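You operate a simulated robot arm through the tools that you are given. There is no shell and no other tool.

The job below is to be done with a simulated robot arm. You get a single attempt, and the scene is never put back.

Task
Pack the enclosure in the shipping carton and stick on the blue label.
Fine: slide it right in; close the side flap first, then the end flap; press the label on its field; the other labels stay.

It is judged by the outcome, as a careful person would: the job done as asked, and still so three seconds after it is handed in. It fails if anything else is knocked over, pushed out of place, dropped, spilled or broken.

Robot
A 7-joint arm with a fingered hand on a trunk, on a base that drives. Base frame: it is fixed to the floor where the robot stands at the start and does not move with it; the origin is under the middle of the robot, x ahead of it, y to its left, z up. Units: mm, degrees, N and s.
Its first joint turns from -166.0 to 166.0 degrees. Places, roughly: blue label, green label, red label [1750, -3500, 750]; carton end flap [2100, -2900, 1100]; carton side flap [1900, -2900, 900]; shut enclosure [2000, -3250, 750]. Payload 3.7 kg.
The tool frame sits at the grasp point between the pads (the TCP): z along the fingers, y along the line on which they close. The tips reach 25 mm beyond it. The gripper opens to 88 mm. The gripper's body begins 29 mm behind the TCP. The gripper is a hand of 5 fingers: y runs from the thumb to the fingers, the wrist lies at [-13, -106, -174] in the tool frame, and closing takes about 1.5 s.
Orientation is told as [roll, pitch, yaw] about the base's x, y, z axes, in that order, counted from this pose: with the fingers straight down and the wrist toward the robot, the tool's x, y and z point along [0, 1, 0], [1, 0, 0] and [0, 0, -1] of the base frame.

Tools
- The arm moves only by the tool nudge_tool. Its argument "moves" is a list of rows, each a list of 6 numbers: the turn, a rotation vector about the base's x, y, z in units of 6 degrees (1.0 is 6 degrees), then the shift along the base's x, y, z in units of 20 mm (1.0 is 20 mm). In form: [[rx, ry, rz, tx, ty, tz], ...]. A call has 1 to 20 rows; each row shifts and turns the commanded pose from where the row before left it. "claw" is the closure, from 0 (fully open) to 1 (shut), set as the call begins (left out, the last holds). A call with a number of a shift or a turn outside -1 to 1 is refused whole. Rows are played at 5 a second. More than 50 mm and 8.6 degrees between two rows, or a gripper value outside its range, and nothing of the call is played. Where a pose cannot be reached the arm comes as near as it can. A force on the tool above 90 N (or 10 N above the force at the start of the call, whichever is more), or a blocked arm, ends the call early, and 0.2 s more pass. Each finger travels about 108 mm/s and halts on what it meets, pressing with about 33 N; the grip force reading is that of the motor and also rises with nothing between the fingers. The clock runs only during rows and for 0.2 s after the last one: add rows that do not move to give the fingers time. The reply holds the time, the measured pose of the TCP, the force on the tool along the base axes, the opening and the grip force, in the units named above and with some noise, with the torque about the TCP (base axes, N m) and any sound that the robot's microphone picked up, and new pictures: "pictures" is both (left out), scene, wrist or none.
- Cameras (640 x 400 px; columns grow to the right, rows downward): "scene" is now at [192.7, 216.1, 1307]; the picture's right is [-0.09, -1.00, 0.00], its down [-0.38, 0.03, -0.93] and it looks along [0.92, -0.08, -0.38] (base axes); focal length 253 px, centre (320, 200). "wrist" rides on the gripper at [59, -79, -105] in the tool frame; the picture's right is [-0.73, 0.32, -0.61], its down [-0.62, -0.68, 0.38] and it looks along [-0.29, 0.66, 0.70] (tool axes); focal length 234 px, centre (320, 200). There is no depth. A picture from a camera that has moved, and an enlarged one, comes with that camera's place and axes in the base frame and with its lens.
- roll_base(legs): drives the robot by 1 to 6 legs, each [ahead, left, turn to the left] in mm, mm and degrees, along the robot's own axes; the way and the turn of a leg run together, so that a leg with both is an arc; at most 1500 mm and 180 degrees a leg. The arm and the cameras ride along, it lands a little off, and it stops where it bumps. It gives what a move gives, and a new picture of the scene camera.
- curl_fingers(index, middle, ring, little, thumb_bend, thumb_turn): sets how far each is bent, from 0 (flat) to 1 (curled in); at 0.3 the hand is open as for a grip, at 0.7 the pads meet at the TCP. One left out holds its place. A second passes; each finger stops where it meets its share of the squeeze, and holds until it gets a number again. A gripper value or a shape takes the hand back. It gives what a move gives, with no picture; readings hold the bend of each and the force on index, middle, ring, little, thumb and palm. thumb_turn goes from beside the hand (0) to across from the fingers (1), as for a grip.
- hand_shape(shape): the hand has 5 fingers and takes this shape, open, in about a second: jaw (thumb against the fingers, like two jaws); tri (thumb and two fingers); tip (a fingertip pinch); poke (one finger out to press); point (the index stretched); flat (the hand flat); cup (the hand cupped); fist (a fist). The gripper value then closes the fingers along that shape, each until it touches; the sizes above hold for jaw. It gives what a move gives, with no picture.
- head_to(pan, tilt): turns the head with the scene camera to pan (to the left, within 120 degrees either way) and tilt (down, from -29 to 69), counted from straight ahead of the robot. It gives what a move gives, and a new picture of the scene camera.
- inspect(camera, box): a new picture of the part [left, top, right, bottom] of that camera's present view, enlarged. No time passes.
- job_done(): hands the job in; it is judged then, once.

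Nothing tells you exact positions but the pictures and the camera data. Unless the task says otherwise, let go and move clear before handing in.

The tools are called after "Call:" by a JSON object that holds its "name" and its "arguments". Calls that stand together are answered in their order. nudge_tool: Moves the arm, as the interface text tells. Its arguments: {"type":"object","properties":{"moves":{"type":"array"},"claw":{"type":"number"},"pictures":{"type":"string","enum":["both","scene","wrist","none"]}},"required":["moves"]} The other tools are called the same way: hand_shape (shape) gives the hand a shape; curl_fingers (index, middle, ring, little, thumb_bend, thumb_turn) moves the fingers one by one; roll_base (legs) drives the base; head_to (pan, tilt) turns the head that bears the scene camera; inspect (camera, box) takes an enlarged picture of a part of a camera's view; job_done () hands the job in.

At the start:

```text
t: 0.0
eef_pos: [767.1, 147.1, 1125.4]
ee_rot: [-0.1, 0.1, 0.0]
force: [0.2, -0.3, -0.2]
wrist_torque: [0.0, 0.01, -0.01]
grip_width: 87.5
finger_force: 0.0
shape: jaw
bend: [0.3, 0.3, 0.3, 0.3, 0.3, 0.98]
finger forces: [0.0, 0.0, 0.0, 0.0, 0.0, 0.0]
robot x, y, heading: [3.6, -0.3, 0.1]
head pan, tilt: [-4.9, 22.3]
```

scene: 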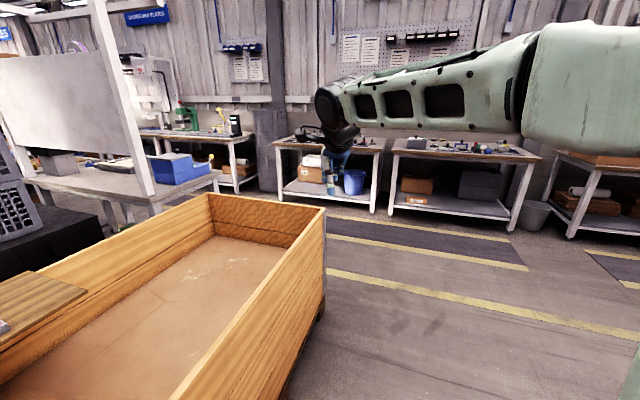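
wrist: 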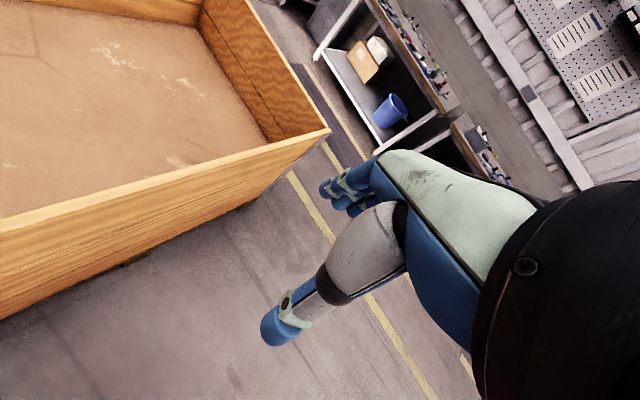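

I see a workshop: a big wooden crate ahead-left, benches along the far wall, and the arm stretched out ahead. The work should be around [2000, -3250], to the front-right, so I turn the head that way first to see the route.

Call:
{"name": "head_to", "arguments": {"pan": -60, "tilt": 15}}

```text
t: 1.2
eef_pos: [768.8, 147.5, 1125.5]
ee_rot: [0.0, -0.1, -0.1]
force: [0.3, -0.2, 0.0]
wrist_torque: [-0.02, 0.0, 0.02]
grip_width: 87.7
finger_force: 0.1
shape: jaw
bend: [0.3, 0.3, 0.3, 0.3, 0.3, 0.98]
finger forces: [0.0, 0.0, 0.0, 0.1, 0.1, 0.1]
robot x, y, heading: [-0.6, -2.3, -0.0]
head pan, tilt: [-60.0, 15.0]
camera scene: at [147.0, 143.2, 1318.8], right [-0.87, -0.5, 0.0], down [-0.13, 0.22, -0.97], along [0.48, -0.84, -0.26], focal length 253 px, centre (320, 200)
```

scene: 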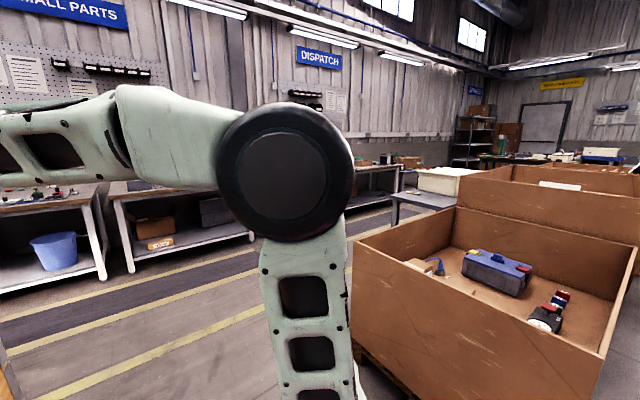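

The arm blocks the middle of the view; the "DISPATCH" bench is behind it and a brown crate stands to the right. I look further round before driving.

Call:
{"name": "head_to", "arguments": {"pan": -95, "tilt": 25}}

Call:
{"name": "head_to", "arguments": {"pan": -40, "tilt": 25}}

```text
t: 2.2
eef_pos: [766.8, 147.7, 1124.7]
ee_rot: [0.0, 0.0, 0.0]
force: [0.4, -0.5, 0.7]
wrist_torque: [0.05, 0.01, 0.01]
grip_width: 87.6
finger_force: 0.0
shape: jaw
bend: [0.3, 0.3, 0.3, 0.3, 0.3, 0.98]
finger forces: [0.0, 0.1, 0.0, 0.0, 0.1, 0.0]
robot x, y, heading: [-3.5, -2.3, -0.2]
head pan, tilt: [-95.0, 25.0]
camera scene: at [92.3, 132.3, 1302.6], right [-1.0, 0.09, 0.0], down [0.04, 0.42, -0.91], along [-0.08, -0.9, -0.42], focal length 253 px, centre (320, 200)
```

scene: 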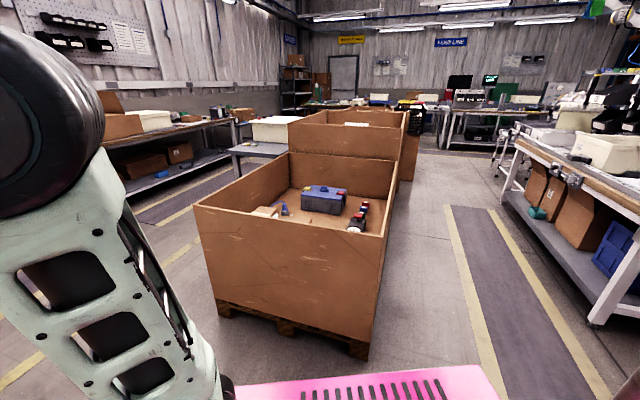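

```text
t: 3.5
eef_pos: [767.3, 147.4, 1124.7]
ee_rot: [0.0, 0.0, -0.1]
force: [0.4, -1.0, 0.9]
wrist_torque: [-0.02, -0.02, 0.0]
grip_width: 87.2
finger_force: 0.1
shape: jaw
bend: [0.3, 0.3, 0.3, 0.3, 0.3, 0.98]
finger forces: [0.0, 0.0, 0.0, 0.0, 0.0, 0.0]
robot x, y, heading: [-2.0, -0.1, 0.2]
head pan, tilt: [-40.0, 25.0]
camera scene: at [170.8, 164.8, 1302.5], right [-0.64, -0.77, 0.0], down [-0.32, 0.27, -0.91], along [0.69, -0.58, -0.42], focal length 253 px, centre (320, 200)
```

scene: 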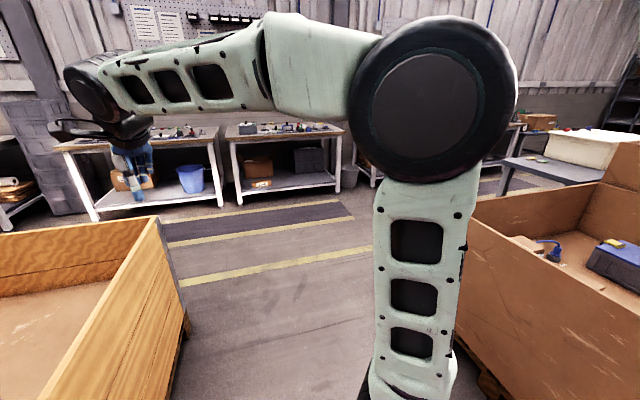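

The room is turned by roughly -24° relative to my frame; the dispatch bench should have its front edge near (1800, -3230), with a clear aisle of about 2 m between the crates and benches. I turn to face the wall squarely and drive forward into the aisle.

Call:
{"name": "roll_base", "arguments": {"legs": [[0, 0, -24], [1300, 0, 0]]}}

Call:
{"name": "head_to", "arguments": {"pan": -60, "tilt": 25}}

```text
t: 11.4
eef_pos: [1971.5, -692.5, 1124.7]
ee_rot: [0.0, 0.0, -22.9]
force: [0.4, 0.0, 0.4]
wrist_torque: [0.0, -0.04, -0.02]
grip_width: 87.5
finger_force: 0.0
shape: jaw
bend: [0.3, 0.3, 0.3, 0.3, 0.3, 0.98]
finger forces: [0.0, 0.1, 0.0, 0.1, 0.0, 0.0]
robot x, y, heading: [1207.7, -530.0, -22.6]
head pan, tilt: [-40.0, 25.0]
camera scene: at [1428.6, -444.5, 1302.5], right [-0.89, -0.46, 0.0], down [-0.19, 0.38, -0.91], along [0.41, -0.81, -0.42], focal length 253 px, centre (320, 200)
```

scene: 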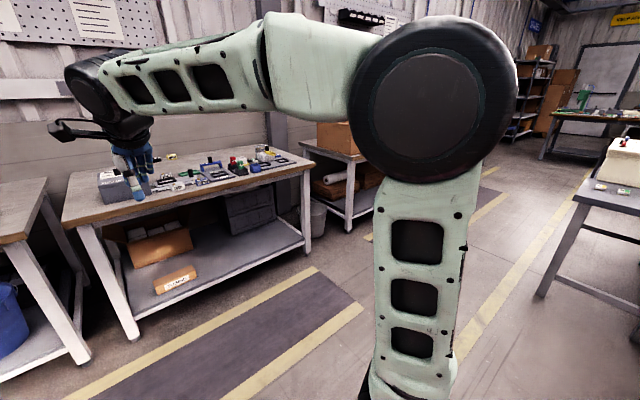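

```text
t: 12.2
eef_pos: [1970.1, -692.3, 1125.6]
ee_rot: [0.0, 0.0, -23.0]
force: [0.4, 0.8, -1.0]
wrist_torque: [0.03, 0.04, -0.02]
grip_width: 87.7
finger_force: 0.0
shape: jaw
bend: [0.3, 0.3, 0.3, 0.3, 0.3, 0.98]
finger forces: [0.0, 0.0, 0.0, 0.0, 0.0, 0.1]
robot x, y, heading: [1205.9, -530.7, -22.9]
head pan, tilt: [-60.0, 25.0]
camera scene: at [1398.1, -453.9, 1302.5], right [-0.99, -0.12, 0.0], down [-0.05, 0.42, -0.91], along [0.11, -0.9, -0.42], focal length 253 px, centre (320, 200)
```

scene: 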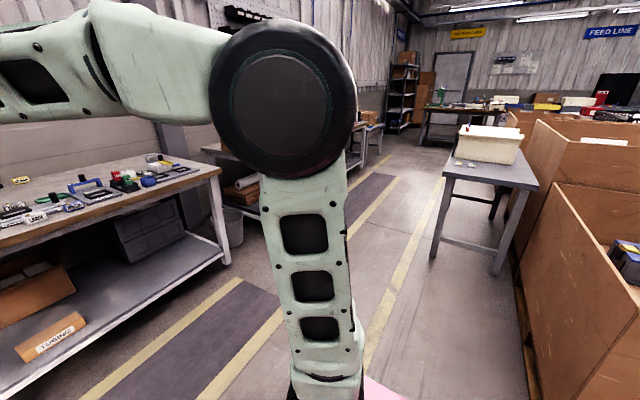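

The dispatch bench begins past the first bench, its front edge about 1.6 m ahead of me in the room direction, and a grey table with a white bin stands on the right side of the aisle. I pull the arm in 200 mm so that it cannot sweep over the bench, then drive along the aisle.

Call:
{"name": "nudge_tool", "arguments": {"moves": [[0, 0, 0, -0.92, 0.39, 0], [0, 0, 0, -0.92, 0.39, 0], [0, 0, 0, -0.92, 0.39, 0], [0, 0, 0, -0.92, 0.39, 0], [0, 0, 0, -0.92, 0.39, 0], [0, 0, 0, -0.92, 0.39, 0], [0, 0, 0, -0.92, 0.39, 0], [0, 0, 0, -0.92, 0.39, 0], [0, 0, 0, -0.92, 0.39, 0], [0, 0, 0, -0.92, 0.39, 0]], "pictures": "none"}}

Call:
{"name": "roll_base", "arguments": {"legs": [[700, 0, 0], [0, -1000, 0]]}}

```text
t: 14.4
eef_pos: [1787.1, -614.5, 1125.4]
ee_rot: [-0.1, 0.0, -22.9]
force: [0.4, -0.4, -1.4]
wrist_torque: [-0.02, 0.01, -0.04]
grip_width: 87.6
finger_force: 0.0
shape: jaw
bend: [0.3, 0.3, 0.3, 0.3, 0.3, 0.98]
finger forces: [0.0, 0.0, 0.1, 0.1, 0.1, 0.0]
robot x, y, heading: [1202.8, -528.6, -23.0]
head pan, tilt: [-60.0, 25.0]
```

```text
t: 22.9
eef_pos: [2058.5, -1768.7, 1125.2]
ee_rot: [0.2, 0.0, -20.4]
force: [-0.6, -0.4, -0.1]
wrist_torque: [-0.03, -0.03, 0.01]
grip_width: 87.5
finger_force: 0.0
shape: jaw
bend: [0.3, 0.3, 0.3, 0.3, 0.3, 0.98]
finger forces: [0.0, 0.0, 0.0, 0.1, 0.0, 0.1]
robot x, y, heading: [1474.8, -1711.2, -20.2]
head pan, tilt: [-60.0, 25.0]
camera scene: at [1661.3, -1626.1, 1302.6], right [-0.99, -0.17, 0.0], down [-0.07, 0.42, -0.91], along [0.15, -0.89, -0.42], focal length 253 px, centre (320, 200)
```

scene: 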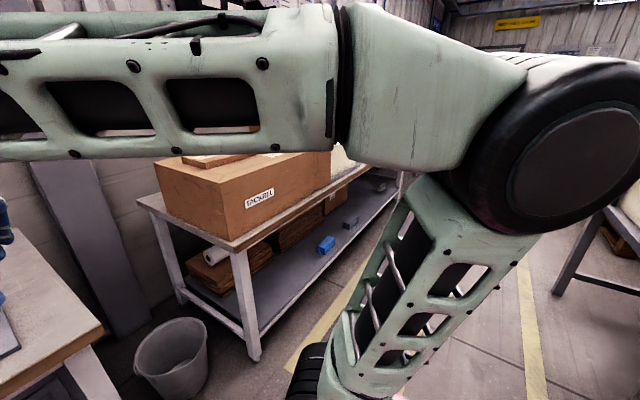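

The dispatch bench starts just ahead-right, with a tan box on its left end. I go on along the aisle to stand before the work area.

Call:
{"name": "roll_base", "arguments": {"legs": [[0, 0, -3], [0, -950, 0]]}}

Call:
{"name": "head_to", "arguments": {"pan": -5, "tilt": 35}}

```text
t: 28.3
eef_pos: [1677.6, -2680.5, 1125.0]
ee_rot: [0.0, 0.0, -23.3]
force: [0.1, -1.0, 0.4]
wrist_torque: [-0.05, 0.0, 0.01]
grip_width: 87.7
finger_force: 0.0
shape: jaw
bend: [0.3, 0.3, 0.3, 0.3, 0.3, 0.98]
finger forces: [0.0, 0.1, 0.1, 0.1, 0.0, 0.0]
robot x, y, heading: [1094.0, -2591.0, -23.0]
head pan, tilt: [-60.0, 25.0]
camera scene: at [1287.3, -2516.1, 1302.6], right [-0.99, -0.12, 0.0], down [-0.05, 0.42, -0.91], along [0.11, -0.9, -0.42], focal length 253 px, centre (320, 200)
```

scene: 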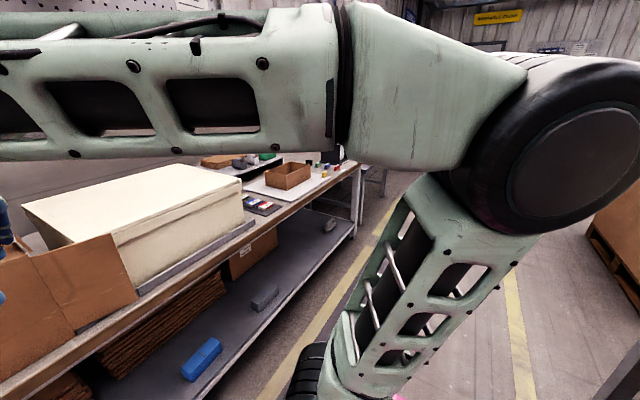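

```text
t: 29.5
eef_pos: [1676.9, -2678.5, 1125.0]
ee_rot: [0.0, 0.0, -23.2]
force: [0.1, -0.4, 0.2]
wrist_torque: [0.03, 0.01, 0.01]
grip_width: 87.9
finger_force: 0.1
shape: jaw
bend: [0.3, 0.3, 0.3, 0.3, 0.3, 0.98]
finger forces: [0.1, 0.1, 0.1, 0.0, 0.0, 0.0]
robot x, y, heading: [1096.0, -2590.1, -23.1]
head pan, tilt: [-5.0, 35.0]
camera scene: at [1354.0, -2466.3, 1286.8], right [-0.47, -0.88, 0.0], down [-0.51, 0.27, -0.82], along [0.72, -0.39, -0.57], focal length 253 px, centre (320, 200)
```

scene: 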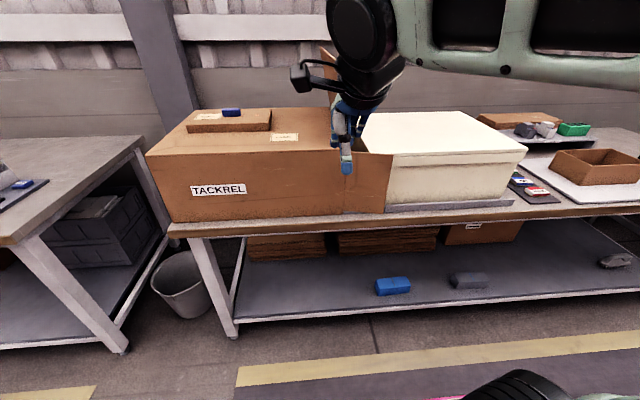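

The TACKREL carton stands on the left of the dispatch bench with its right end open (side flap sticking out toward me, end flap up behind the hand); the white enclosure lies on a grey tray beside it, and a label card lies to the right. I take enlarged views.

Call:
{"name": "inspect", "arguments": {"camera": "scene", "box": [140, 90, 400, 240]}}

Call:
{"name": "inspect", "arguments": {"camera": "scene", "box": [440, 90, 640, 215]}}

Call:
{"name": "inspect", "arguments": {"camera": "wrist", "box": [0, 0, 640, 400]}}

```text
2.46 times, centred on (270, 165) of scene
camera zoom: at [1354.0, -2466.3, 1286.8], right [-0.47, -0.88, 0.0], down [-0.51, 0.27, -0.82], along [0.72, -0.39, -0.57], focal length 622 px, centre (443, 286)
```

zoom: 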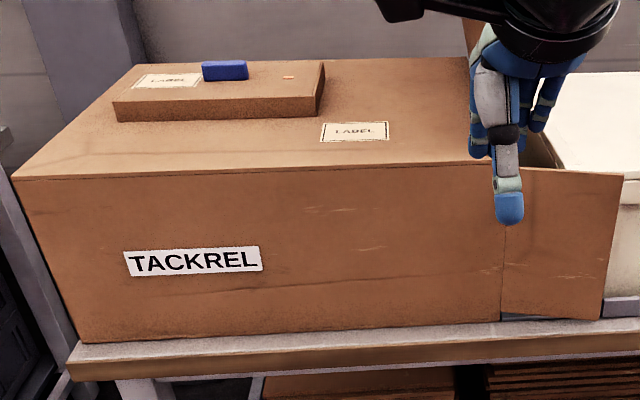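

```text
3.20 times, centred on (540, 152) of scene
camera zoom: at [1354.0, -2466.3, 1286.8], right [-0.47, -0.88, 0.0], down [-0.51, 0.27, -0.82], along [0.72, -0.39, -0.57], focal length 809 px, centre (-384, 352)
```

zoom: 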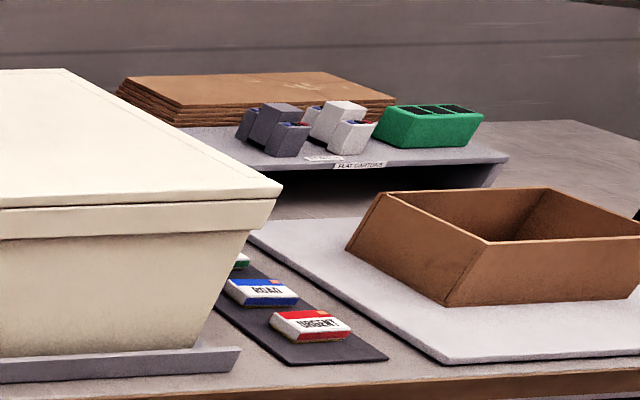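

```text
1.00 times, centred on (320, 200) of wrist (not enlarged: the box is as wide or as high as the picture)
camera zoom: at [1627.6, -2593.8, 1228.6], right [0.01, -0.79, 0.61], down [-0.87, -0.3, -0.38], along [0.49, -0.53, -0.7], focal length 234 px, centre (320, 200)
```

zoom: 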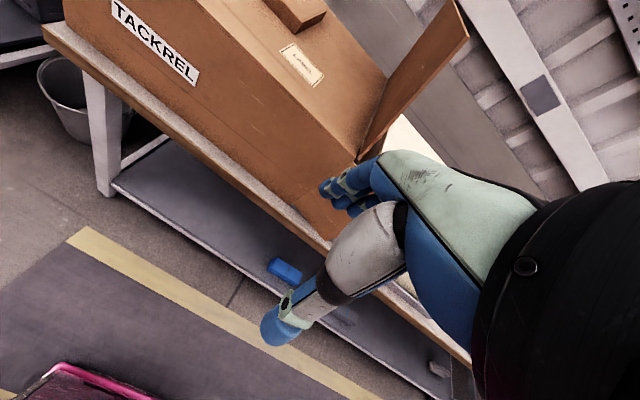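

The carton's open end faces right with the end flap hinged at the top edge (standing up) and the side flap hinged on the near vertical edge; the enclosure must slide left (away from the label card) into it. I raise the arm to clear the standing flap, then shift right and closer to measure things from a second viewpoint.

Call:
{"name": "nudge_tool", "arguments": {"moves": [[0, 0, 0, 0, 0, 1], [0, 0, 0, 0, 0, 1], [0, 0, 0, 0, 0, 1], [0, 0, 0, 0, 0, 1], [0, 0, 0, 0, 0, 1], [0, 0, 0, 0, 0, 1], [0, 0, 0, 0, 0, 1], [0, 0, 0, 0, 0, 1], [0, 0, 0, 0, 0, 1], [0, 0, 0, 0, 0, 1]], "pictures": "none"}}

Call:
{"name": "roll_base", "arguments": {"legs": [[0, -600, 0]]}}

Call:
{"name": "head_to", "arguments": {"pan": 10, "tilt": 35}}

```text
t: 31.7
eef_pos: [1674.7, -2677.8, 1326.9]
ee_rot: [-0.1, 0.0, -23.1]
force: [0.0, -0.1, 0.3]
wrist_torque: [-0.01, -0.05, 0.01]
grip_width: 87.7
finger_force: 0.0
shape: jaw
bend: [0.3, 0.3, 0.3, 0.3, 0.3, 0.98]
finger forces: [0.1, 0.0, 0.0, 0.0, 0.0, 0.1]
robot x, y, heading: [1095.6, -2591.5, -23.3]
head pan, tilt: [-5.0, 35.0]
```

```text
t: 35.1
eef_pos: [1440.3, -3228.4, 1326.4]
ee_rot: [0.0, 0.0, -22.8]
force: [-1.1, 0.7, -0.1]
wrist_torque: [-0.02, 0.0, 0.01]
grip_width: 87.7
finger_force: 0.0
shape: jaw
bend: [0.3, 0.3, 0.3, 0.3, 0.3, 0.98]
finger forces: [0.0, 0.0, 0.0, 0.0, 0.0, 0.0]
robot x, y, heading: [860.0, -3143.2, -23.1]
head pan, tilt: [-5.0, 35.0]
camera scene: at [1118.2, -3017.8, 1286.8], right [-0.47, -0.88, 0.0], down [-0.51, 0.27, -0.82], along [0.72, -0.38, -0.57], focal length 253 px, centre (320, 200)
```

scene: 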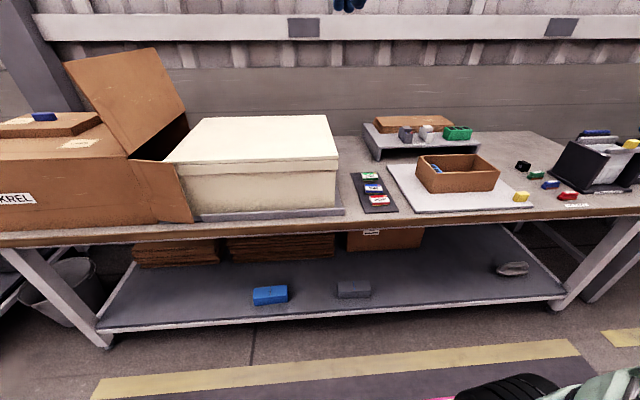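

```text
t: 35.9
eef_pos: [1440.3, -3227.4, 1325.4]
ee_rot: [0.0, -0.1, -22.9]
force: [-0.8, -0.2, 0.1]
wrist_torque: [0.03, -0.01, 0.04]
grip_width: 87.7
finger_force: 0.1
shape: jaw
bend: [0.3, 0.3, 0.3, 0.3, 0.3, 0.98]
finger forces: [0.0, 0.1, 0.0, 0.0, 0.1, 0.0]
robot x, y, heading: [864.2, -3144.5, -22.8]
head pan, tilt: [10.0, 35.0]
camera scene: at [1126.2, -2996.3, 1286.8], right [-0.22, -0.97, 0.0], down [-0.56, 0.13, -0.82], along [0.8, -0.18, -0.57], focal length 253 px, centre (320, 200)
```

scene: 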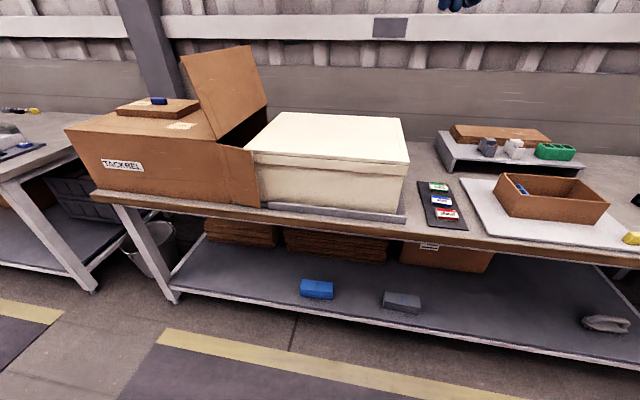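

Now I have an unobstructed view: carton with open end toward the enclosure, the enclosure on a grey slide tray, the label card with green, blue and red labels, and other objects to the right. I take zooms for measuring.

Call:
{"name": "inspect", "arguments": {"camera": "scene", "box": [60, 30, 280, 220]}}

Call:
{"name": "inspect", "arguments": {"camera": "scene", "box": [220, 90, 480, 250]}}

Call:
{"name": "inspect", "arguments": {"camera": "scene", "box": [380, 160, 500, 240]}}

```text
2.11 times, centred on (170, 125) of scene
camera zoom: at [1126.2, -2996.3, 1286.8], right [-0.22, -0.97, 0.0], down [-0.56, 0.13, -0.82], along [0.8, -0.18, -0.57], focal length 532 px, centre (636, 358)
```

zoom: 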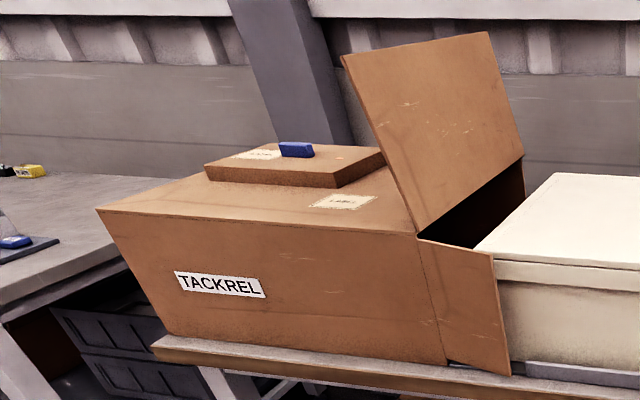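

```text
2.46 times, centred on (350, 170) of scene
camera zoom: at [1126.2, -2996.3, 1286.8], right [-0.22, -0.97, 0.0], down [-0.56, 0.13, -0.82], along [0.8, -0.18, -0.57], focal length 622 px, centre (246, 274)
```

zoom: 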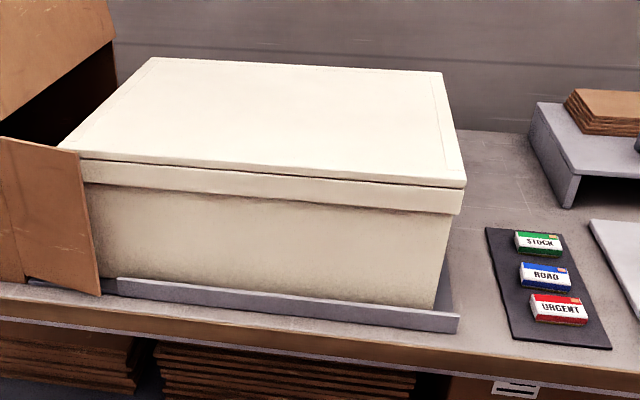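

```text
5.00 times, centred on (440, 200) of scene
camera zoom: at [1126.2, -2996.3, 1286.8], right [-0.22, -0.97, 0.0], down [-0.56, 0.13, -0.82], along [0.8, -0.18, -0.57], focal length 1264 px, centre (-280, 200)
```

zoom: 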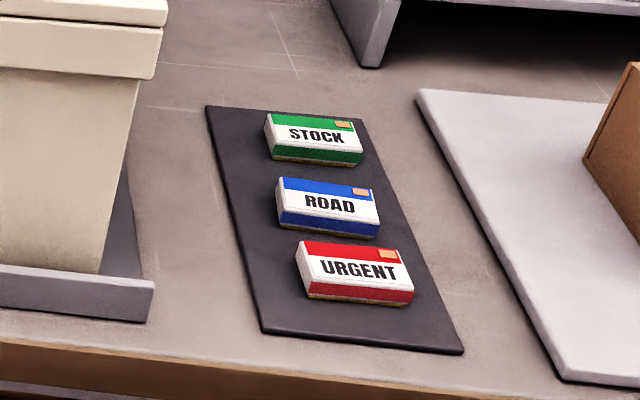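

Triangulating gives: bench front edge about 800 mm ahead of my axis, carton about 540 × 450 × 220 mm with top near z=985, enclosure about 468 × 410 mm with lid top near z=966 and its left end some 110 mm short of the carton opening, labels near z≈785. I drive up to the bench, centred between label card and carton.

Call:
{"name": "roll_base", "arguments": {"legs": [[0, 270, 0], [310, 0, 0]]}}

Call:
{"name": "head_to", "arguments": {"pan": 0, "tilt": 45}}

```text
t: 39.5
eef_pos: [1836.7, -3090.1, 1324.9]
ee_rot: [-0.1, 0.0, -22.6]
force: [-0.4, -0.3, -0.1]
wrist_torque: [-0.01, 0.01, 0.01]
grip_width: 87.9
finger_force: 0.1
shape: jaw
bend: [0.3, 0.3, 0.3, 0.3, 0.3, 0.98]
finger forces: [0.0, 0.1, 0.0, 0.0, 0.0, 0.0]
robot x, y, heading: [1255.4, -3008.8, -22.6]
head pan, tilt: [10.0, 35.0]
camera scene: at [1521.1, -2861.8, 1286.8], right [-0.22, -0.98, 0.0], down [-0.56, 0.13, -0.82], along [0.8, -0.18, -0.57], focal length 253 px, centre (320, 200)
```

scene: 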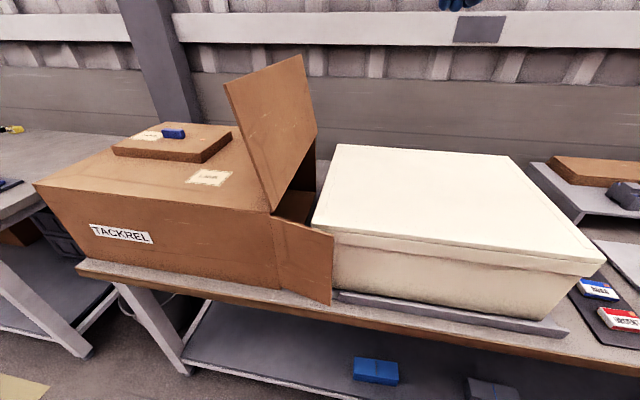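

```text
t: 40.2
eef_pos: [1836.5, -3093.2, 1326.7]
ee_rot: [-0.1, -0.1, -22.7]
force: [0.2, 1.0, 0.1]
wrist_torque: [0.0, 0.02, 0.01]
grip_width: 87.7
finger_force: 0.1
shape: jaw
bend: [0.3, 0.3, 0.3, 0.3, 0.3, 0.98]
finger forces: [0.0, 0.0, 0.1, 0.0, 0.0, 0.0]
robot x, y, heading: [1257.3, -3010.8, -22.5]
head pan, tilt: [0.0, 45.0]
camera scene: at [1510.3, -2873.7, 1272.0], right [-0.38, -0.92, 0.0], down [-0.65, 0.27, -0.71], along [0.65, -0.27, -0.71], focal length 253 px, centre (320, 200)
```

scene: 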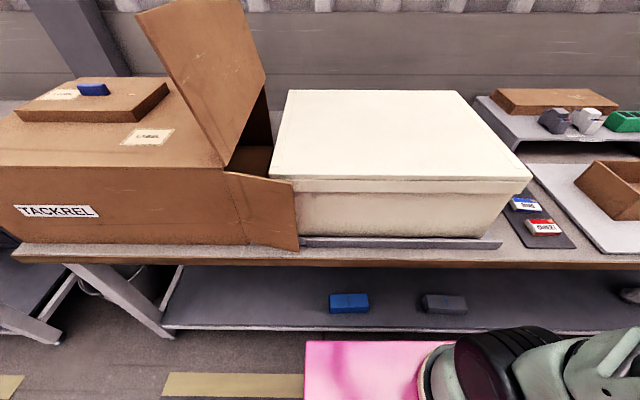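

I'm now squared to the bench, about 80 mm clear of it. I zoom in to measure the carton opening, the enclosure, the slide tray and the flaps precisely.

Call:
{"name": "inspect", "arguments": {"camera": "scene", "box": [120, 60, 320, 260]}}

Call:
{"name": "inspect", "arguments": {"camera": "scene", "box": [260, 80, 580, 260]}}

Call:
{"name": "inspect", "arguments": {"camera": "scene", "box": [480, 80, 640, 260]}}

```text
2.00 times, centred on (220, 160) of scene
camera zoom: at [1510.3, -2873.7, 1272.0], right [-0.38, -0.92, 0.0], down [-0.65, 0.27, -0.71], along [0.65, -0.27, -0.71], focal length 506 px, centre (520, 280)
```

zoom: 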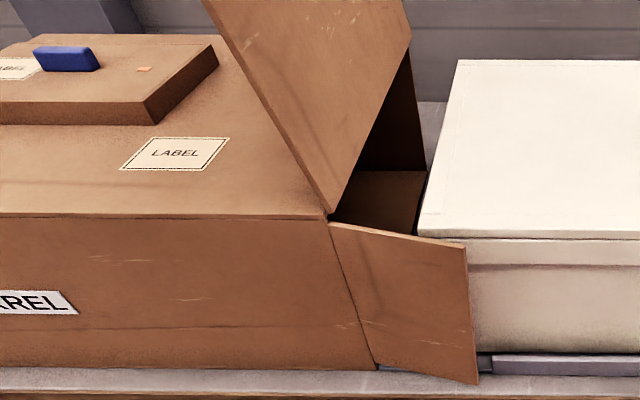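

```text
2.00 times, centred on (420, 170) of scene
camera zoom: at [1510.3, -2873.7, 1272.0], right [-0.38, -0.92, 0.0], down [-0.65, 0.27, -0.71], along [0.65, -0.27, -0.71], focal length 506 px, centre (120, 260)
```

zoom: 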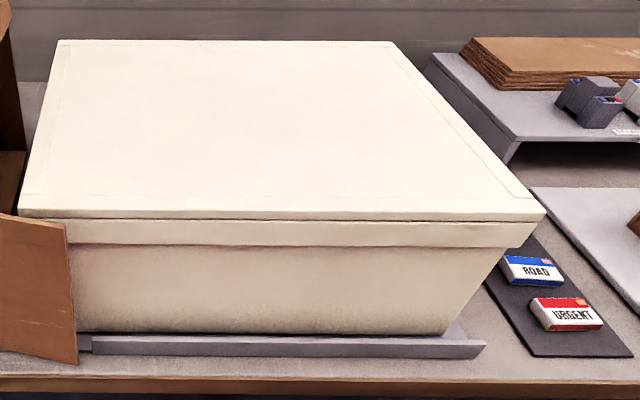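

```text
2.22 times, centred on (560, 170) of scene
camera zoom: at [1510.3, -2873.7, 1272.0], right [-0.38, -0.92, 0.0], down [-0.65, 0.27, -0.71], along [0.65, -0.27, -0.71], focal length 562 px, centre (-213, 267)
```

zoom: 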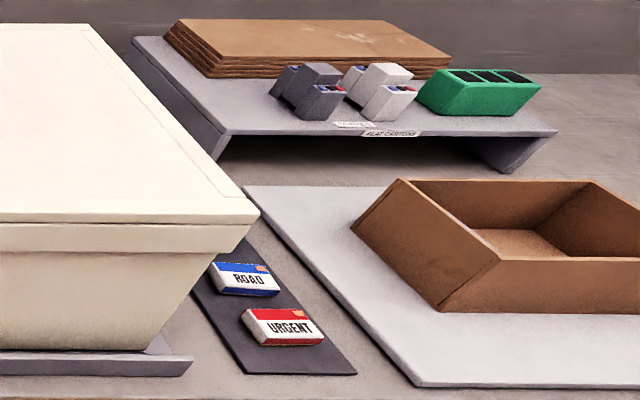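

The opening plane lies at about v≈-1900 (bench-aligned coordinate), the enclosure's pushed end at about v≈-2476, mid-depth u≈3063, and the bench top near z≈757. I close the hand and swing it to the right above the label card at safe height, tilting the fingers to point left for pushing.

Call:
{"name": "nudge_tool", "arguments": {"moves": [[0, 0, 0, -0.414, -1, 0], [0, 0, 0, -0.414, -1, 0], [0, 0, 0, -0.414, -1, 0], [0, 0, 0, -0.414, -1, 0], [0, 0, 0, -0.414, -1, 0], [0, 0, 0, -0.414, -1, 0], [0, 0, 0, -0.414, -1, 0], [0, 0, 0, -0.414, -1, 0], [0, 0, 0, -0.414, -1, 0], [0.9239, -0.3827, 0, -0.414, -1, 0], [0.9239, -0.3827, 0, -0.414, -1, 0], [0.9239, -0.3827, 0, -0.414, -1, 0], [0.9239, -0.3827, 0, -0.414, -1, 0], [0.9239, -0.3827, 0, -0.414, -1, 0], [0.9239, -0.3827, 0, -0.414, -1, 0], [0.9239, -0.3827, 0, -0.414, -1, 0], [0.9239, -0.3827, 0, -0.414, -1, 0], [0.9239, -0.3827, 0, -0.414, -1, 0], [0.9239, -0.3827, 0, -0.414, -1, 0]], "claw": 1}}

```text
t: 44.2
eef_pos: [1676.8, -3471.5, 1325.3]
ee_rot: [60.1, 0.1, -22.6]
force: [0.2, 0.5, 0.1]
wrist_torque: [-0.01, 0.01, -0.02]
grip_width: 0.1
finger_force: 32.4
shape: jaw
bend: [0.7, 0.7, 0.7, 0.7, 0.73, 1.0]
finger forces: [0.0, 0.0, 0.0, 0.0, 0.1, 0.0]
robot x, y, heading: [1258.2, -3011.3, -22.5]
head pan, tilt: [0.0, 45.0]
camera scene: at [1510.1, -2873.8, 1272.0], right [-0.38, -0.92, 0.0], down [-0.65, 0.27, -0.71], along [0.65, -0.27, -0.71], focal length 253 px, centre (320, 200)
camera wrist: at [1582.5, -3497.6, 1427.2], right [-0.04, -0.94, -0.33], down [-0.62, 0.28, -0.73], along [0.78, 0.17, -0.6], focal length 234 px, centre (320, 200)
```

scene: 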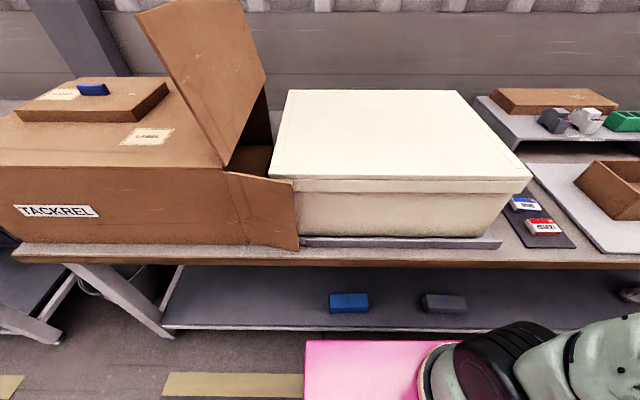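
wrist: 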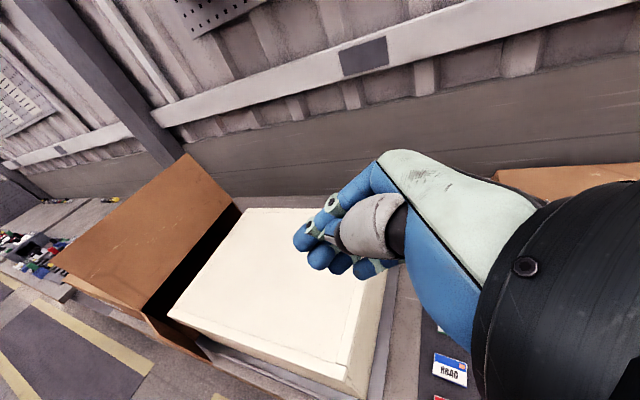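

The hand is tilted 60° with fingertips pointing left-down above the gap. I check the enclosure's end through the wrist camera before descending.

Call:
{"name": "inspect", "arguments": {"camera": "wrist", "box": [140, 180, 500, 400]}}

```text
1.78 times, centred on (320, 290) of wrist
camera zoom: at [1582.5, -3497.6, 1427.2], right [-0.04, -0.94, -0.33], down [-0.62, 0.28, -0.73], along [0.78, 0.17, -0.6], focal length 416 px, centre (320, 40)
```

zoom: 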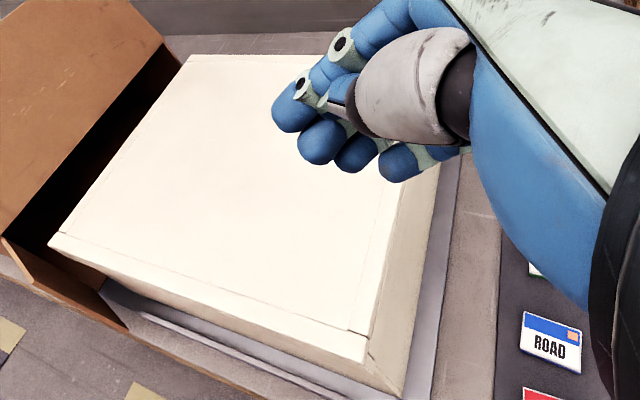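

The wrist view confirms the pushed end at v≈-2480 and the blue ROAD label at u≈2969, v≈-2634. I move over mid-depth of the enclosure's end and go down halfway.

Call:
{"name": "nudge_tool", "arguments": {"moves": [[0, 0, 0, 0.949, -0.393, 0], [0, 0, 0, 0.949, -0.393, 0], [0, 0, 0, 0.949, -0.393, 0], [0, 0, 0, 0.949, -0.393, 0], [0, 0, 0, 0.949, -0.393, 0], [0, 0, 0, 0.949, -0.393, 0], [0, 0, 0, 0.949, -0.393, 0], [0, 0, 0, 0.949, -0.393, 0], [0, 0, 0, 0.949, -0.393, 0], [0, 0, 0, 0, 0, -1], [0, 0, 0, 0, 0, -1], [0, 0, 0, 0, 0, -1], [0, 0, 0, 0, 0, -1], [0, 0, 0, 0, 0, -1], [0, 0, 0, 0, 0, -1], [0, 0, 0, 0, 0, -1], [0, 0, 0, 0, 0, -1], [0, 0, 0, 0, 0, -1], [0, 0, 0, 0, 0, -1], [0, 0, 0, 0, 0, -1]]}}

```text
t: 48.4
eef_pos: [1847.7, -3541.4, 1104.1]
ee_rot: [60.0, -0.1, -22.6]
force: [0.2, 1.0, -0.6]
wrist_torque: [0.0, 0.02, 0.01]
grip_width: 0.0
finger_force: 33.3
shape: jaw
bend: [0.7, 0.7, 0.7, 0.7, 0.73, 1.0]
finger forces: [0.0, 0.0, 0.0, 0.1, 0.1, 0.0]
robot x, y, heading: [1257.1, -3006.7, -22.6]
head pan, tilt: [0.0, 45.0]
camera scene: at [1510.2, -2873.8, 1272.0], right [-0.39, -0.92, 0.0], down [-0.65, 0.27, -0.71], along [0.65, -0.27, -0.71], focal length 253 px, centre (320, 200)
camera wrist: at [1752.5, -3567.9, 1206.8], right [-0.04, -0.94, -0.33], down [-0.62, 0.28, -0.73], along [0.78, 0.17, -0.6], focal length 234 px, centre (320, 200)
```

scene: 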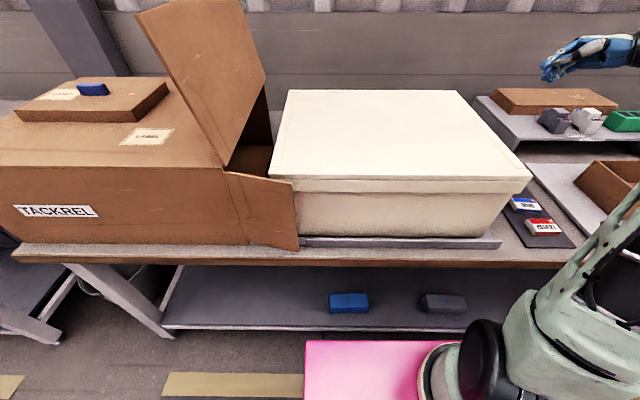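
wrist: 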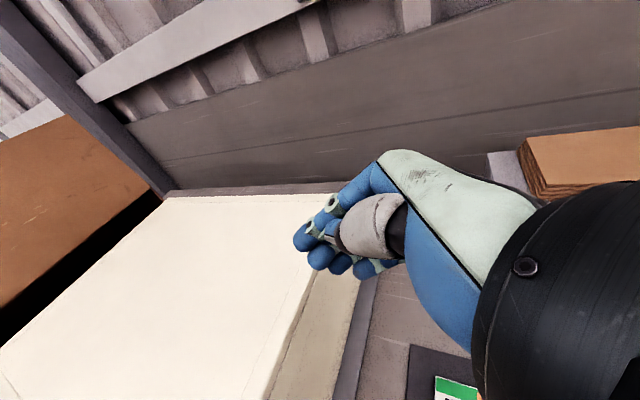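

The hand is over the gap right of the enclosure. I lower further in two steps, watching the forearm against the bench edge and label card.

Call:
{"name": "nudge_tool", "arguments": {"moves": [[0, 0, 0, 0, 0, -1], [0, 0, 0, 0, 0, -1], [0, 0, 0, 0, 0, -1], [0, 0, 0, 0, 0, -1], [0, 0, 0, 0, 0, -1]]}}

Call:
{"name": "head_to", "arguments": {"pan": -25, "tilt": 40}}

```text
t: 49.6
eef_pos: [1849.6, -3542.8, 1002.8]
ee_rot: [60.0, 0.2, -22.7]
force: [0.1, -0.1, -0.4]
wrist_torque: [0.0, 0.01, -0.03]
grip_width: 0.0
finger_force: 32.3
shape: jaw
bend: [0.7, 0.7, 0.7, 0.7, 0.73, 1.0]
finger forces: [0.1, 0.0, 0.1, 0.1, 0.1, 0.0]
robot x, y, heading: [1256.0, -3010.0, -22.7]
head pan, tilt: [0.0, 45.0]
camera scene: at [1510.2, -2873.8, 1272.0], right [-0.39, -0.92, 0.0], down [-0.65, 0.27, -0.71], along [0.65, -0.27, -0.71], focal length 253 px, centre (320, 200)
camera wrist: at [1753.9, -3569.7, 1106.7], right [-0.04, -0.94, -0.32], down [-0.62, 0.28, -0.73], along [0.78, 0.17, -0.6], focal length 234 px, centre (320, 200)
```

scene: 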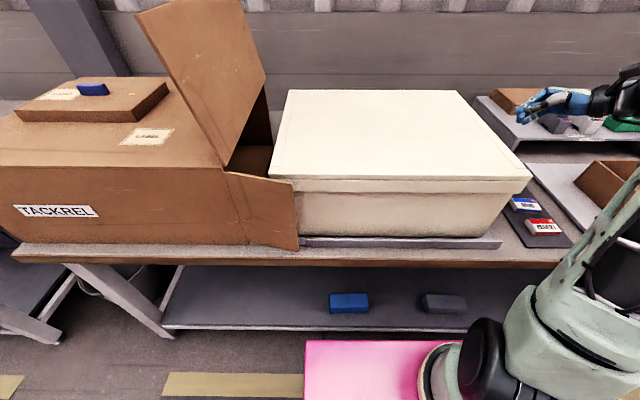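
wrist: 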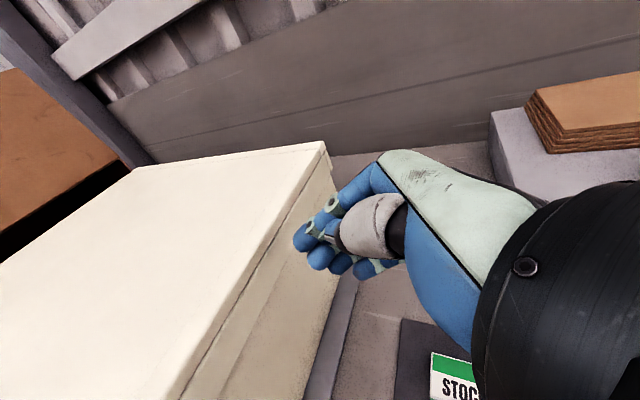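

```text
t: 50.5
eef_pos: [1850.6, -3542.5, 1004.7]
ee_rot: [60.1, 0.1, -22.6]
force: [1.0, 0.5, -0.7]
wrist_torque: [-0.01, 0.03, 0.01]
grip_width: 0.0
finger_force: 33.1
shape: jaw
bend: [0.7, 0.7, 0.7, 0.7, 0.73, 1.0]
finger forces: [0.1, 0.1, 0.1, 0.0, 0.0, 0.1]
robot x, y, heading: [1255.4, -3010.8, -22.5]
head pan, tilt: [-25.0, 40.0]
camera scene: at [1492.5, -2905.3, 1279.2], right [-0.74, -0.67, 0.0], down [-0.43, 0.47, -0.77], along [0.52, -0.57, -0.64], focal length 253 px, centre (320, 200)
```

scene: 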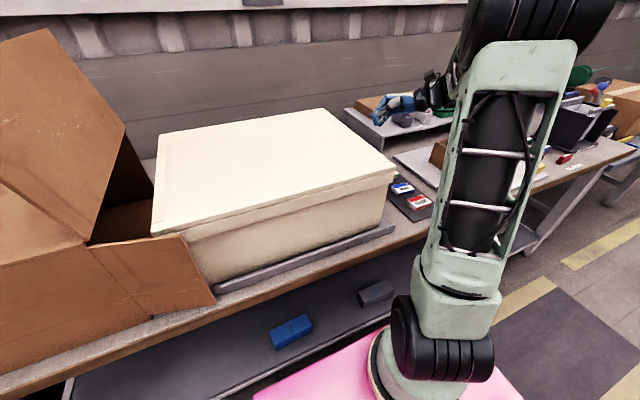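

The arm rises to a high elbow, so the forearm comes from above and is clear of the bench. I lower the last 120 mm to pushing height.

Call:
{"name": "nudge_tool", "arguments": {"moves": [[0, 0, 0, 0, 0, -1], [0, 0, 0, 0, 0, -1], [0, 0, 0, 0, 0, -1], [0, 0, 0, 0, 0, -1], [0, 0, 0, 0, 0, -1], [0, 0, 0, 0, 0, -1]], "pictures": "wrist"}}

Call:
{"name": "head_to", "arguments": {"pan": -10, "tilt": 42}}

```text
t: 51.9
eef_pos: [1852.1, -3542.8, 887.3]
ee_rot: [60.0, 0.0, -22.5]
force: [-0.3, -0.2, -0.1]
wrist_torque: [-0.03, 0.0, -0.03]
grip_width: 0.1
finger_force: 33.0
shape: jaw
bend: [0.7, 0.7, 0.7, 0.7, 0.73, 1.0]
finger forces: [0.0, 0.1, 0.1, 0.0, 0.1, 0.0]
robot x, y, heading: [1257.1, -3011.6, -22.8]
head pan, tilt: [-25.0, 40.0]
camera wrist: at [1756.2, -3568.7, 989.6], right [-0.04, -0.94, -0.32], down [-0.62, 0.28, -0.73], along [0.78, 0.17, -0.6], focal length 234 px, centre (320, 200)
```

wrist: 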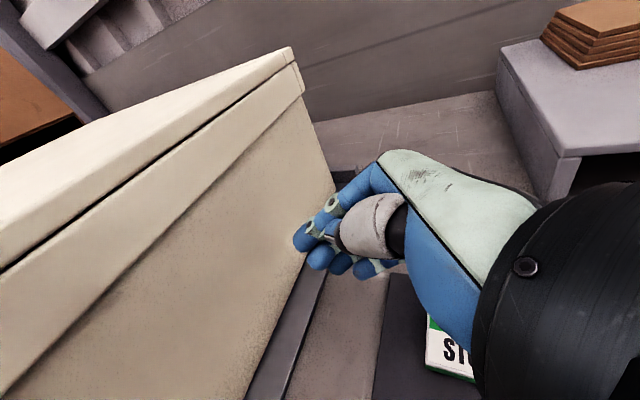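

```text
t: 52.7
eef_pos: [1852.0, -3542.1, 888.0]
ee_rot: [60.0, 0.1, -22.6]
force: [-0.2, 0.0, 0.0]
wrist_torque: [0.0, -0.03, 0.01]
grip_width: 0.0
finger_force: 33.2
shape: jaw
bend: [0.7, 0.7, 0.7, 0.7, 0.73, 1.0]
finger forces: [0.0, 0.1, 0.0, 0.0, 0.0, 0.0]
robot x, y, heading: [1255.3, -3009.3, -22.6]
head pan, tilt: [-10.0, 42.0]
camera scene: at [1505.6, -2887.7, 1276.3], right [-0.54, -0.84, 0.0], down [-0.56, 0.36, -0.74], along [0.63, -0.4, -0.67], focal length 253 px, centre (320, 200)
```

scene: 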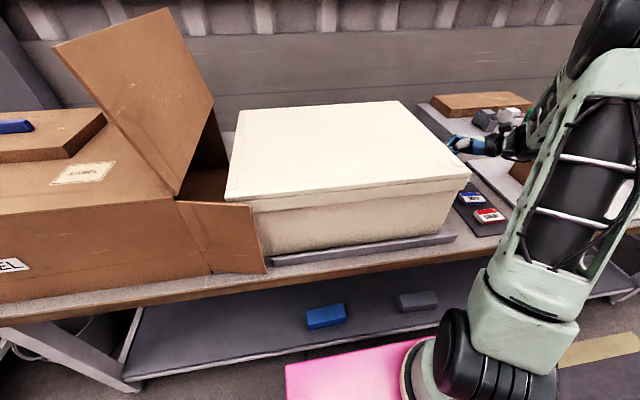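

The fingertips face the enclosure's right end at mid-depth, below the lid rim. I start pushing left in 20 mm steps and watch the force.

Call:
{"name": "nudge_tool", "arguments": {"moves": [[0, 0, 0, 0.3827, 0.9239, 0], [0, 0, 0, 0.3827, 0.9239, 0], [0, 0, 0, 0.3827, 0.9239, 0], [0, 0, 0, 0.1914, 0.462, 0], [0, 0, 0, 0.1914, 0.462, 0], [0, 0, 0, 0.1914, 0.462, 0], [0, 0, 0, 0.1914, 0.462, 0]]}}

```text
t: 54.3
eef_pos: [1888.9, -3449.6, 887.0]
ee_rot: [60.0, 0.1, -22.6]
force: [-2.0, -5.1, 1.2]
wrist_torque: [0.02, 0.0, 0.04]
grip_width: 0.0
finger_force: 33.3
shape: jaw
bend: [0.7, 0.7, 0.7, 0.7, 0.74, 1.0]
finger forces: [5.8, 0.1, 0.1, 0.1, 0.0, 0.0]
robot x, y, heading: [1255.0, -3009.7, -22.5]
head pan, tilt: [-10.0, 42.0]
camera scene: at [1505.5, -2887.8, 1276.3], right [-0.54, -0.84, 0.0], down [-0.56, 0.36, -0.74], along [0.63, -0.4, -0.67], focal length 253 px, centre (320, 200)
camera wrist: at [1792.5, -3476.0, 988.6], right [-0.04, -0.94, -0.33], down [-0.62, 0.28, -0.73], along [0.78, 0.17, -0.6], focal length 234 px, centre (320, 200)
```

scene: 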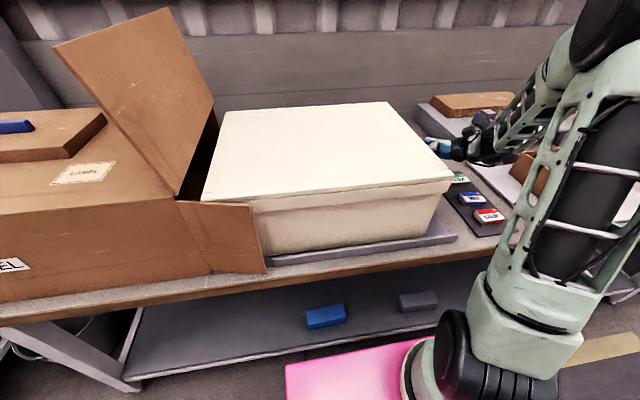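
wrist: 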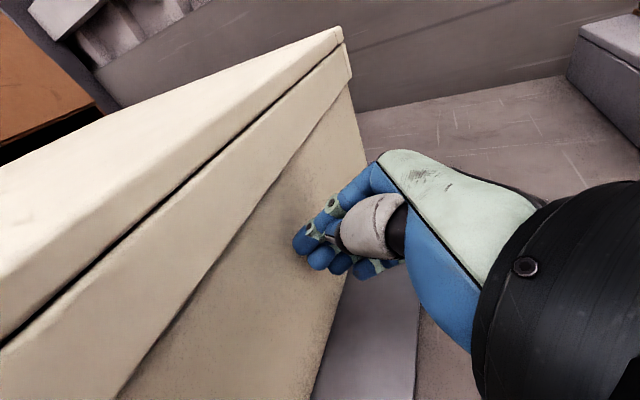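

Contact made with only about 5 N, and the enclosure slides left smoothly. I push on 40 mm and check its alignment with the opening.

Call:
{"name": "nudge_tool", "arguments": {"moves": [[0, 0, 0, 0.3827, 0.9239, 0], [0, 0, 0, 0.3827, 0.9239, 0]], "pictures": "none"}}

Call:
{"name": "head_to", "arguments": {"pan": 10, "tilt": 50}}

Call:
{"name": "inspect", "arguments": {"camera": "scene", "box": [200, 60, 440, 260]}}

```text
t: 54.9
eef_pos: [1902.0, -3414.1, 888.1]
ee_rot: [60.0, 0.0, -22.5]
force: [-2.2, -1.8, 1.2]
wrist_torque: [-0.03, 0.0, 0.02]
grip_width: 0.0
finger_force: 32.6
shape: jaw
bend: [0.7, 0.7, 0.7, 0.7, 0.74, 1.0]
finger forces: [2.7, 0.0, 0.1, 0.1, 0.0, 0.0]
robot x, y, heading: [1253.7, -3009.7, -22.6]
head pan, tilt: [-10.0, 42.0]
```

```text
t: 55.7
eef_pos: [1903.3, -3414.4, 888.3]
ee_rot: [59.9, 0.1, -22.7]
force: [0.0, 0.1, -0.7]
wrist_torque: [0.02, 0.03, 0.0]
grip_width: 0.1
finger_force: 33.5
shape: jaw
bend: [0.7, 0.7, 0.7, 0.7, 0.74, 1.0]
finger forces: [0.1, 0.0, 0.0, 0.0, 0.1, 0.0]
robot x, y, heading: [1251.8, -3010.4, -22.7]
head pan, tilt: [10.0, 50.0]
camera scene: at [1510.3, -2859.4, 1265.1], right [-0.22, -0.98, 0.0], down [-0.75, 0.17, -0.64], along [0.63, -0.14, -0.77], focal length 253 px, centre (320, 200)
```

scene: 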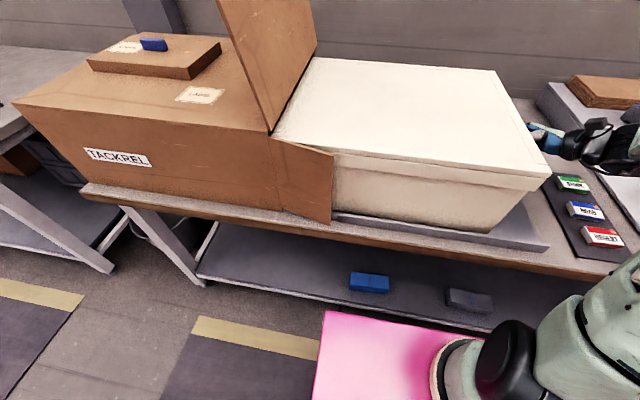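

```text
2.00 times, centred on (320, 160) of scene
camera zoom: at [1510.3, -2859.4, 1265.1], right [-0.22, -0.98, 0.0], down [-0.75, 0.17, -0.64], along [0.63, -0.14, -0.77], focal length 506 px, centre (320, 280)
```

zoom: 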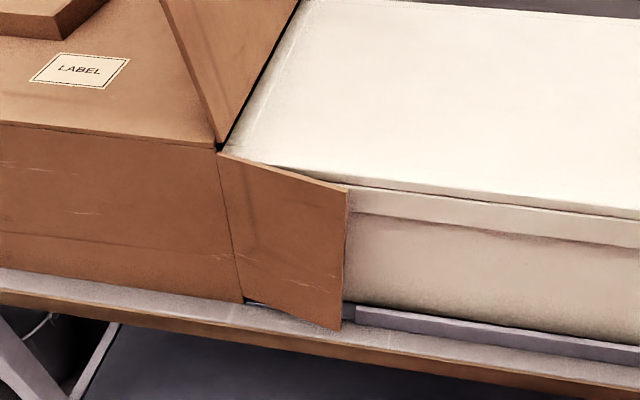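

The enclosure's leading edge is right at the opening and appears to be lined up just inside the near wall. I push on in small steps, checking the force for a jam.

Call:
{"name": "nudge_tool", "arguments": {"moves": [[0, 0, 0, 0.3827, 0.9239, 0], [0, 0, 0, 0.1914, 0.462, 0]], "pictures": "none"}}

Call:
{"name": "inspect", "arguments": {"camera": "scene", "box": [200, 60, 440, 260]}}

```text
t: 56.3
eef_pos: [1914.5, -3387.7, 885.1]
ee_rot: [60.1, 0.1, -22.7]
force: [-3.0, -5.9, 2.0]
wrist_torque: [0.03, 0.0, 0.04]
grip_width: 0.1
finger_force: 33.0
shape: jaw
bend: [0.7, 0.7, 0.7, 0.7, 0.74, 1.0]
finger forces: [6.1, 0.0, 0.0, 0.1, 0.1, 0.0]
robot x, y, heading: [1254.2, -3007.3, -22.6]
head pan, tilt: [10.0, 50.0]
```

```text
2.00 times, centred on (320, 160) of scene
camera zoom: at [1510.2, -2859.7, 1265.1], right [-0.22, -0.98, 0.0], down [-0.75, 0.17, -0.64], along [0.63, -0.14, -0.77], focal length 506 px, centre (320, 280)
```

zoom: 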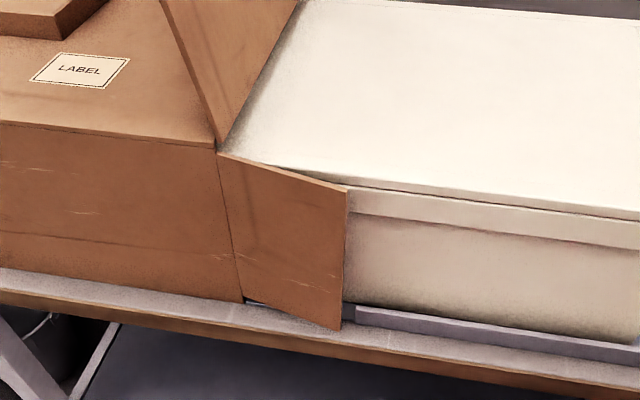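

It is entering the opening with steady ~7 N friction. I keep pushing.

Call:
{"name": "nudge_tool", "arguments": {"moves": [[0, 0, 0, 0.1914, 0.462, 0], [0, 0, 0, 0.1914, 0.462, 0], [0, 0, 0, 0.1914, 0.462, 0], [0, 0, 0, 0.1914, 0.462, 0]], "pictures": "scene"}}

```text
t: 57.3
eef_pos: [1929.4, -3350.2, 886.1]
ee_rot: [60.0, 0.0, -22.5]
force: [-2.3, -3.7, 1.0]
wrist_torque: [0.01, 0.04, 0.05]
grip_width: 0.0
finger_force: 32.8
shape: jaw
bend: [0.7, 0.7, 0.7, 0.7, 0.74, 1.0]
finger forces: [4.1, 0.0, 0.0, 0.0, 0.0, 0.0]
robot x, y, heading: [1256.2, -3014.3, -22.7]
head pan, tilt: [10.0, 50.0]
camera scene: at [1510.2, -2859.4, 1265.1], right [-0.22, -0.98, 0.0], down [-0.75, 0.17, -0.64], along [0.63, -0.14, -0.77], focal length 253 px, centre (320, 200)
```

scene: 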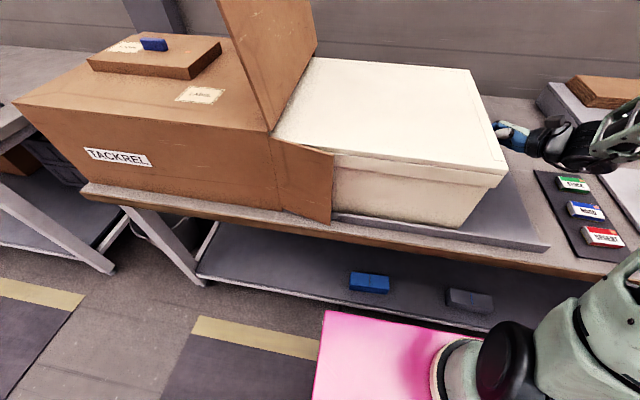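

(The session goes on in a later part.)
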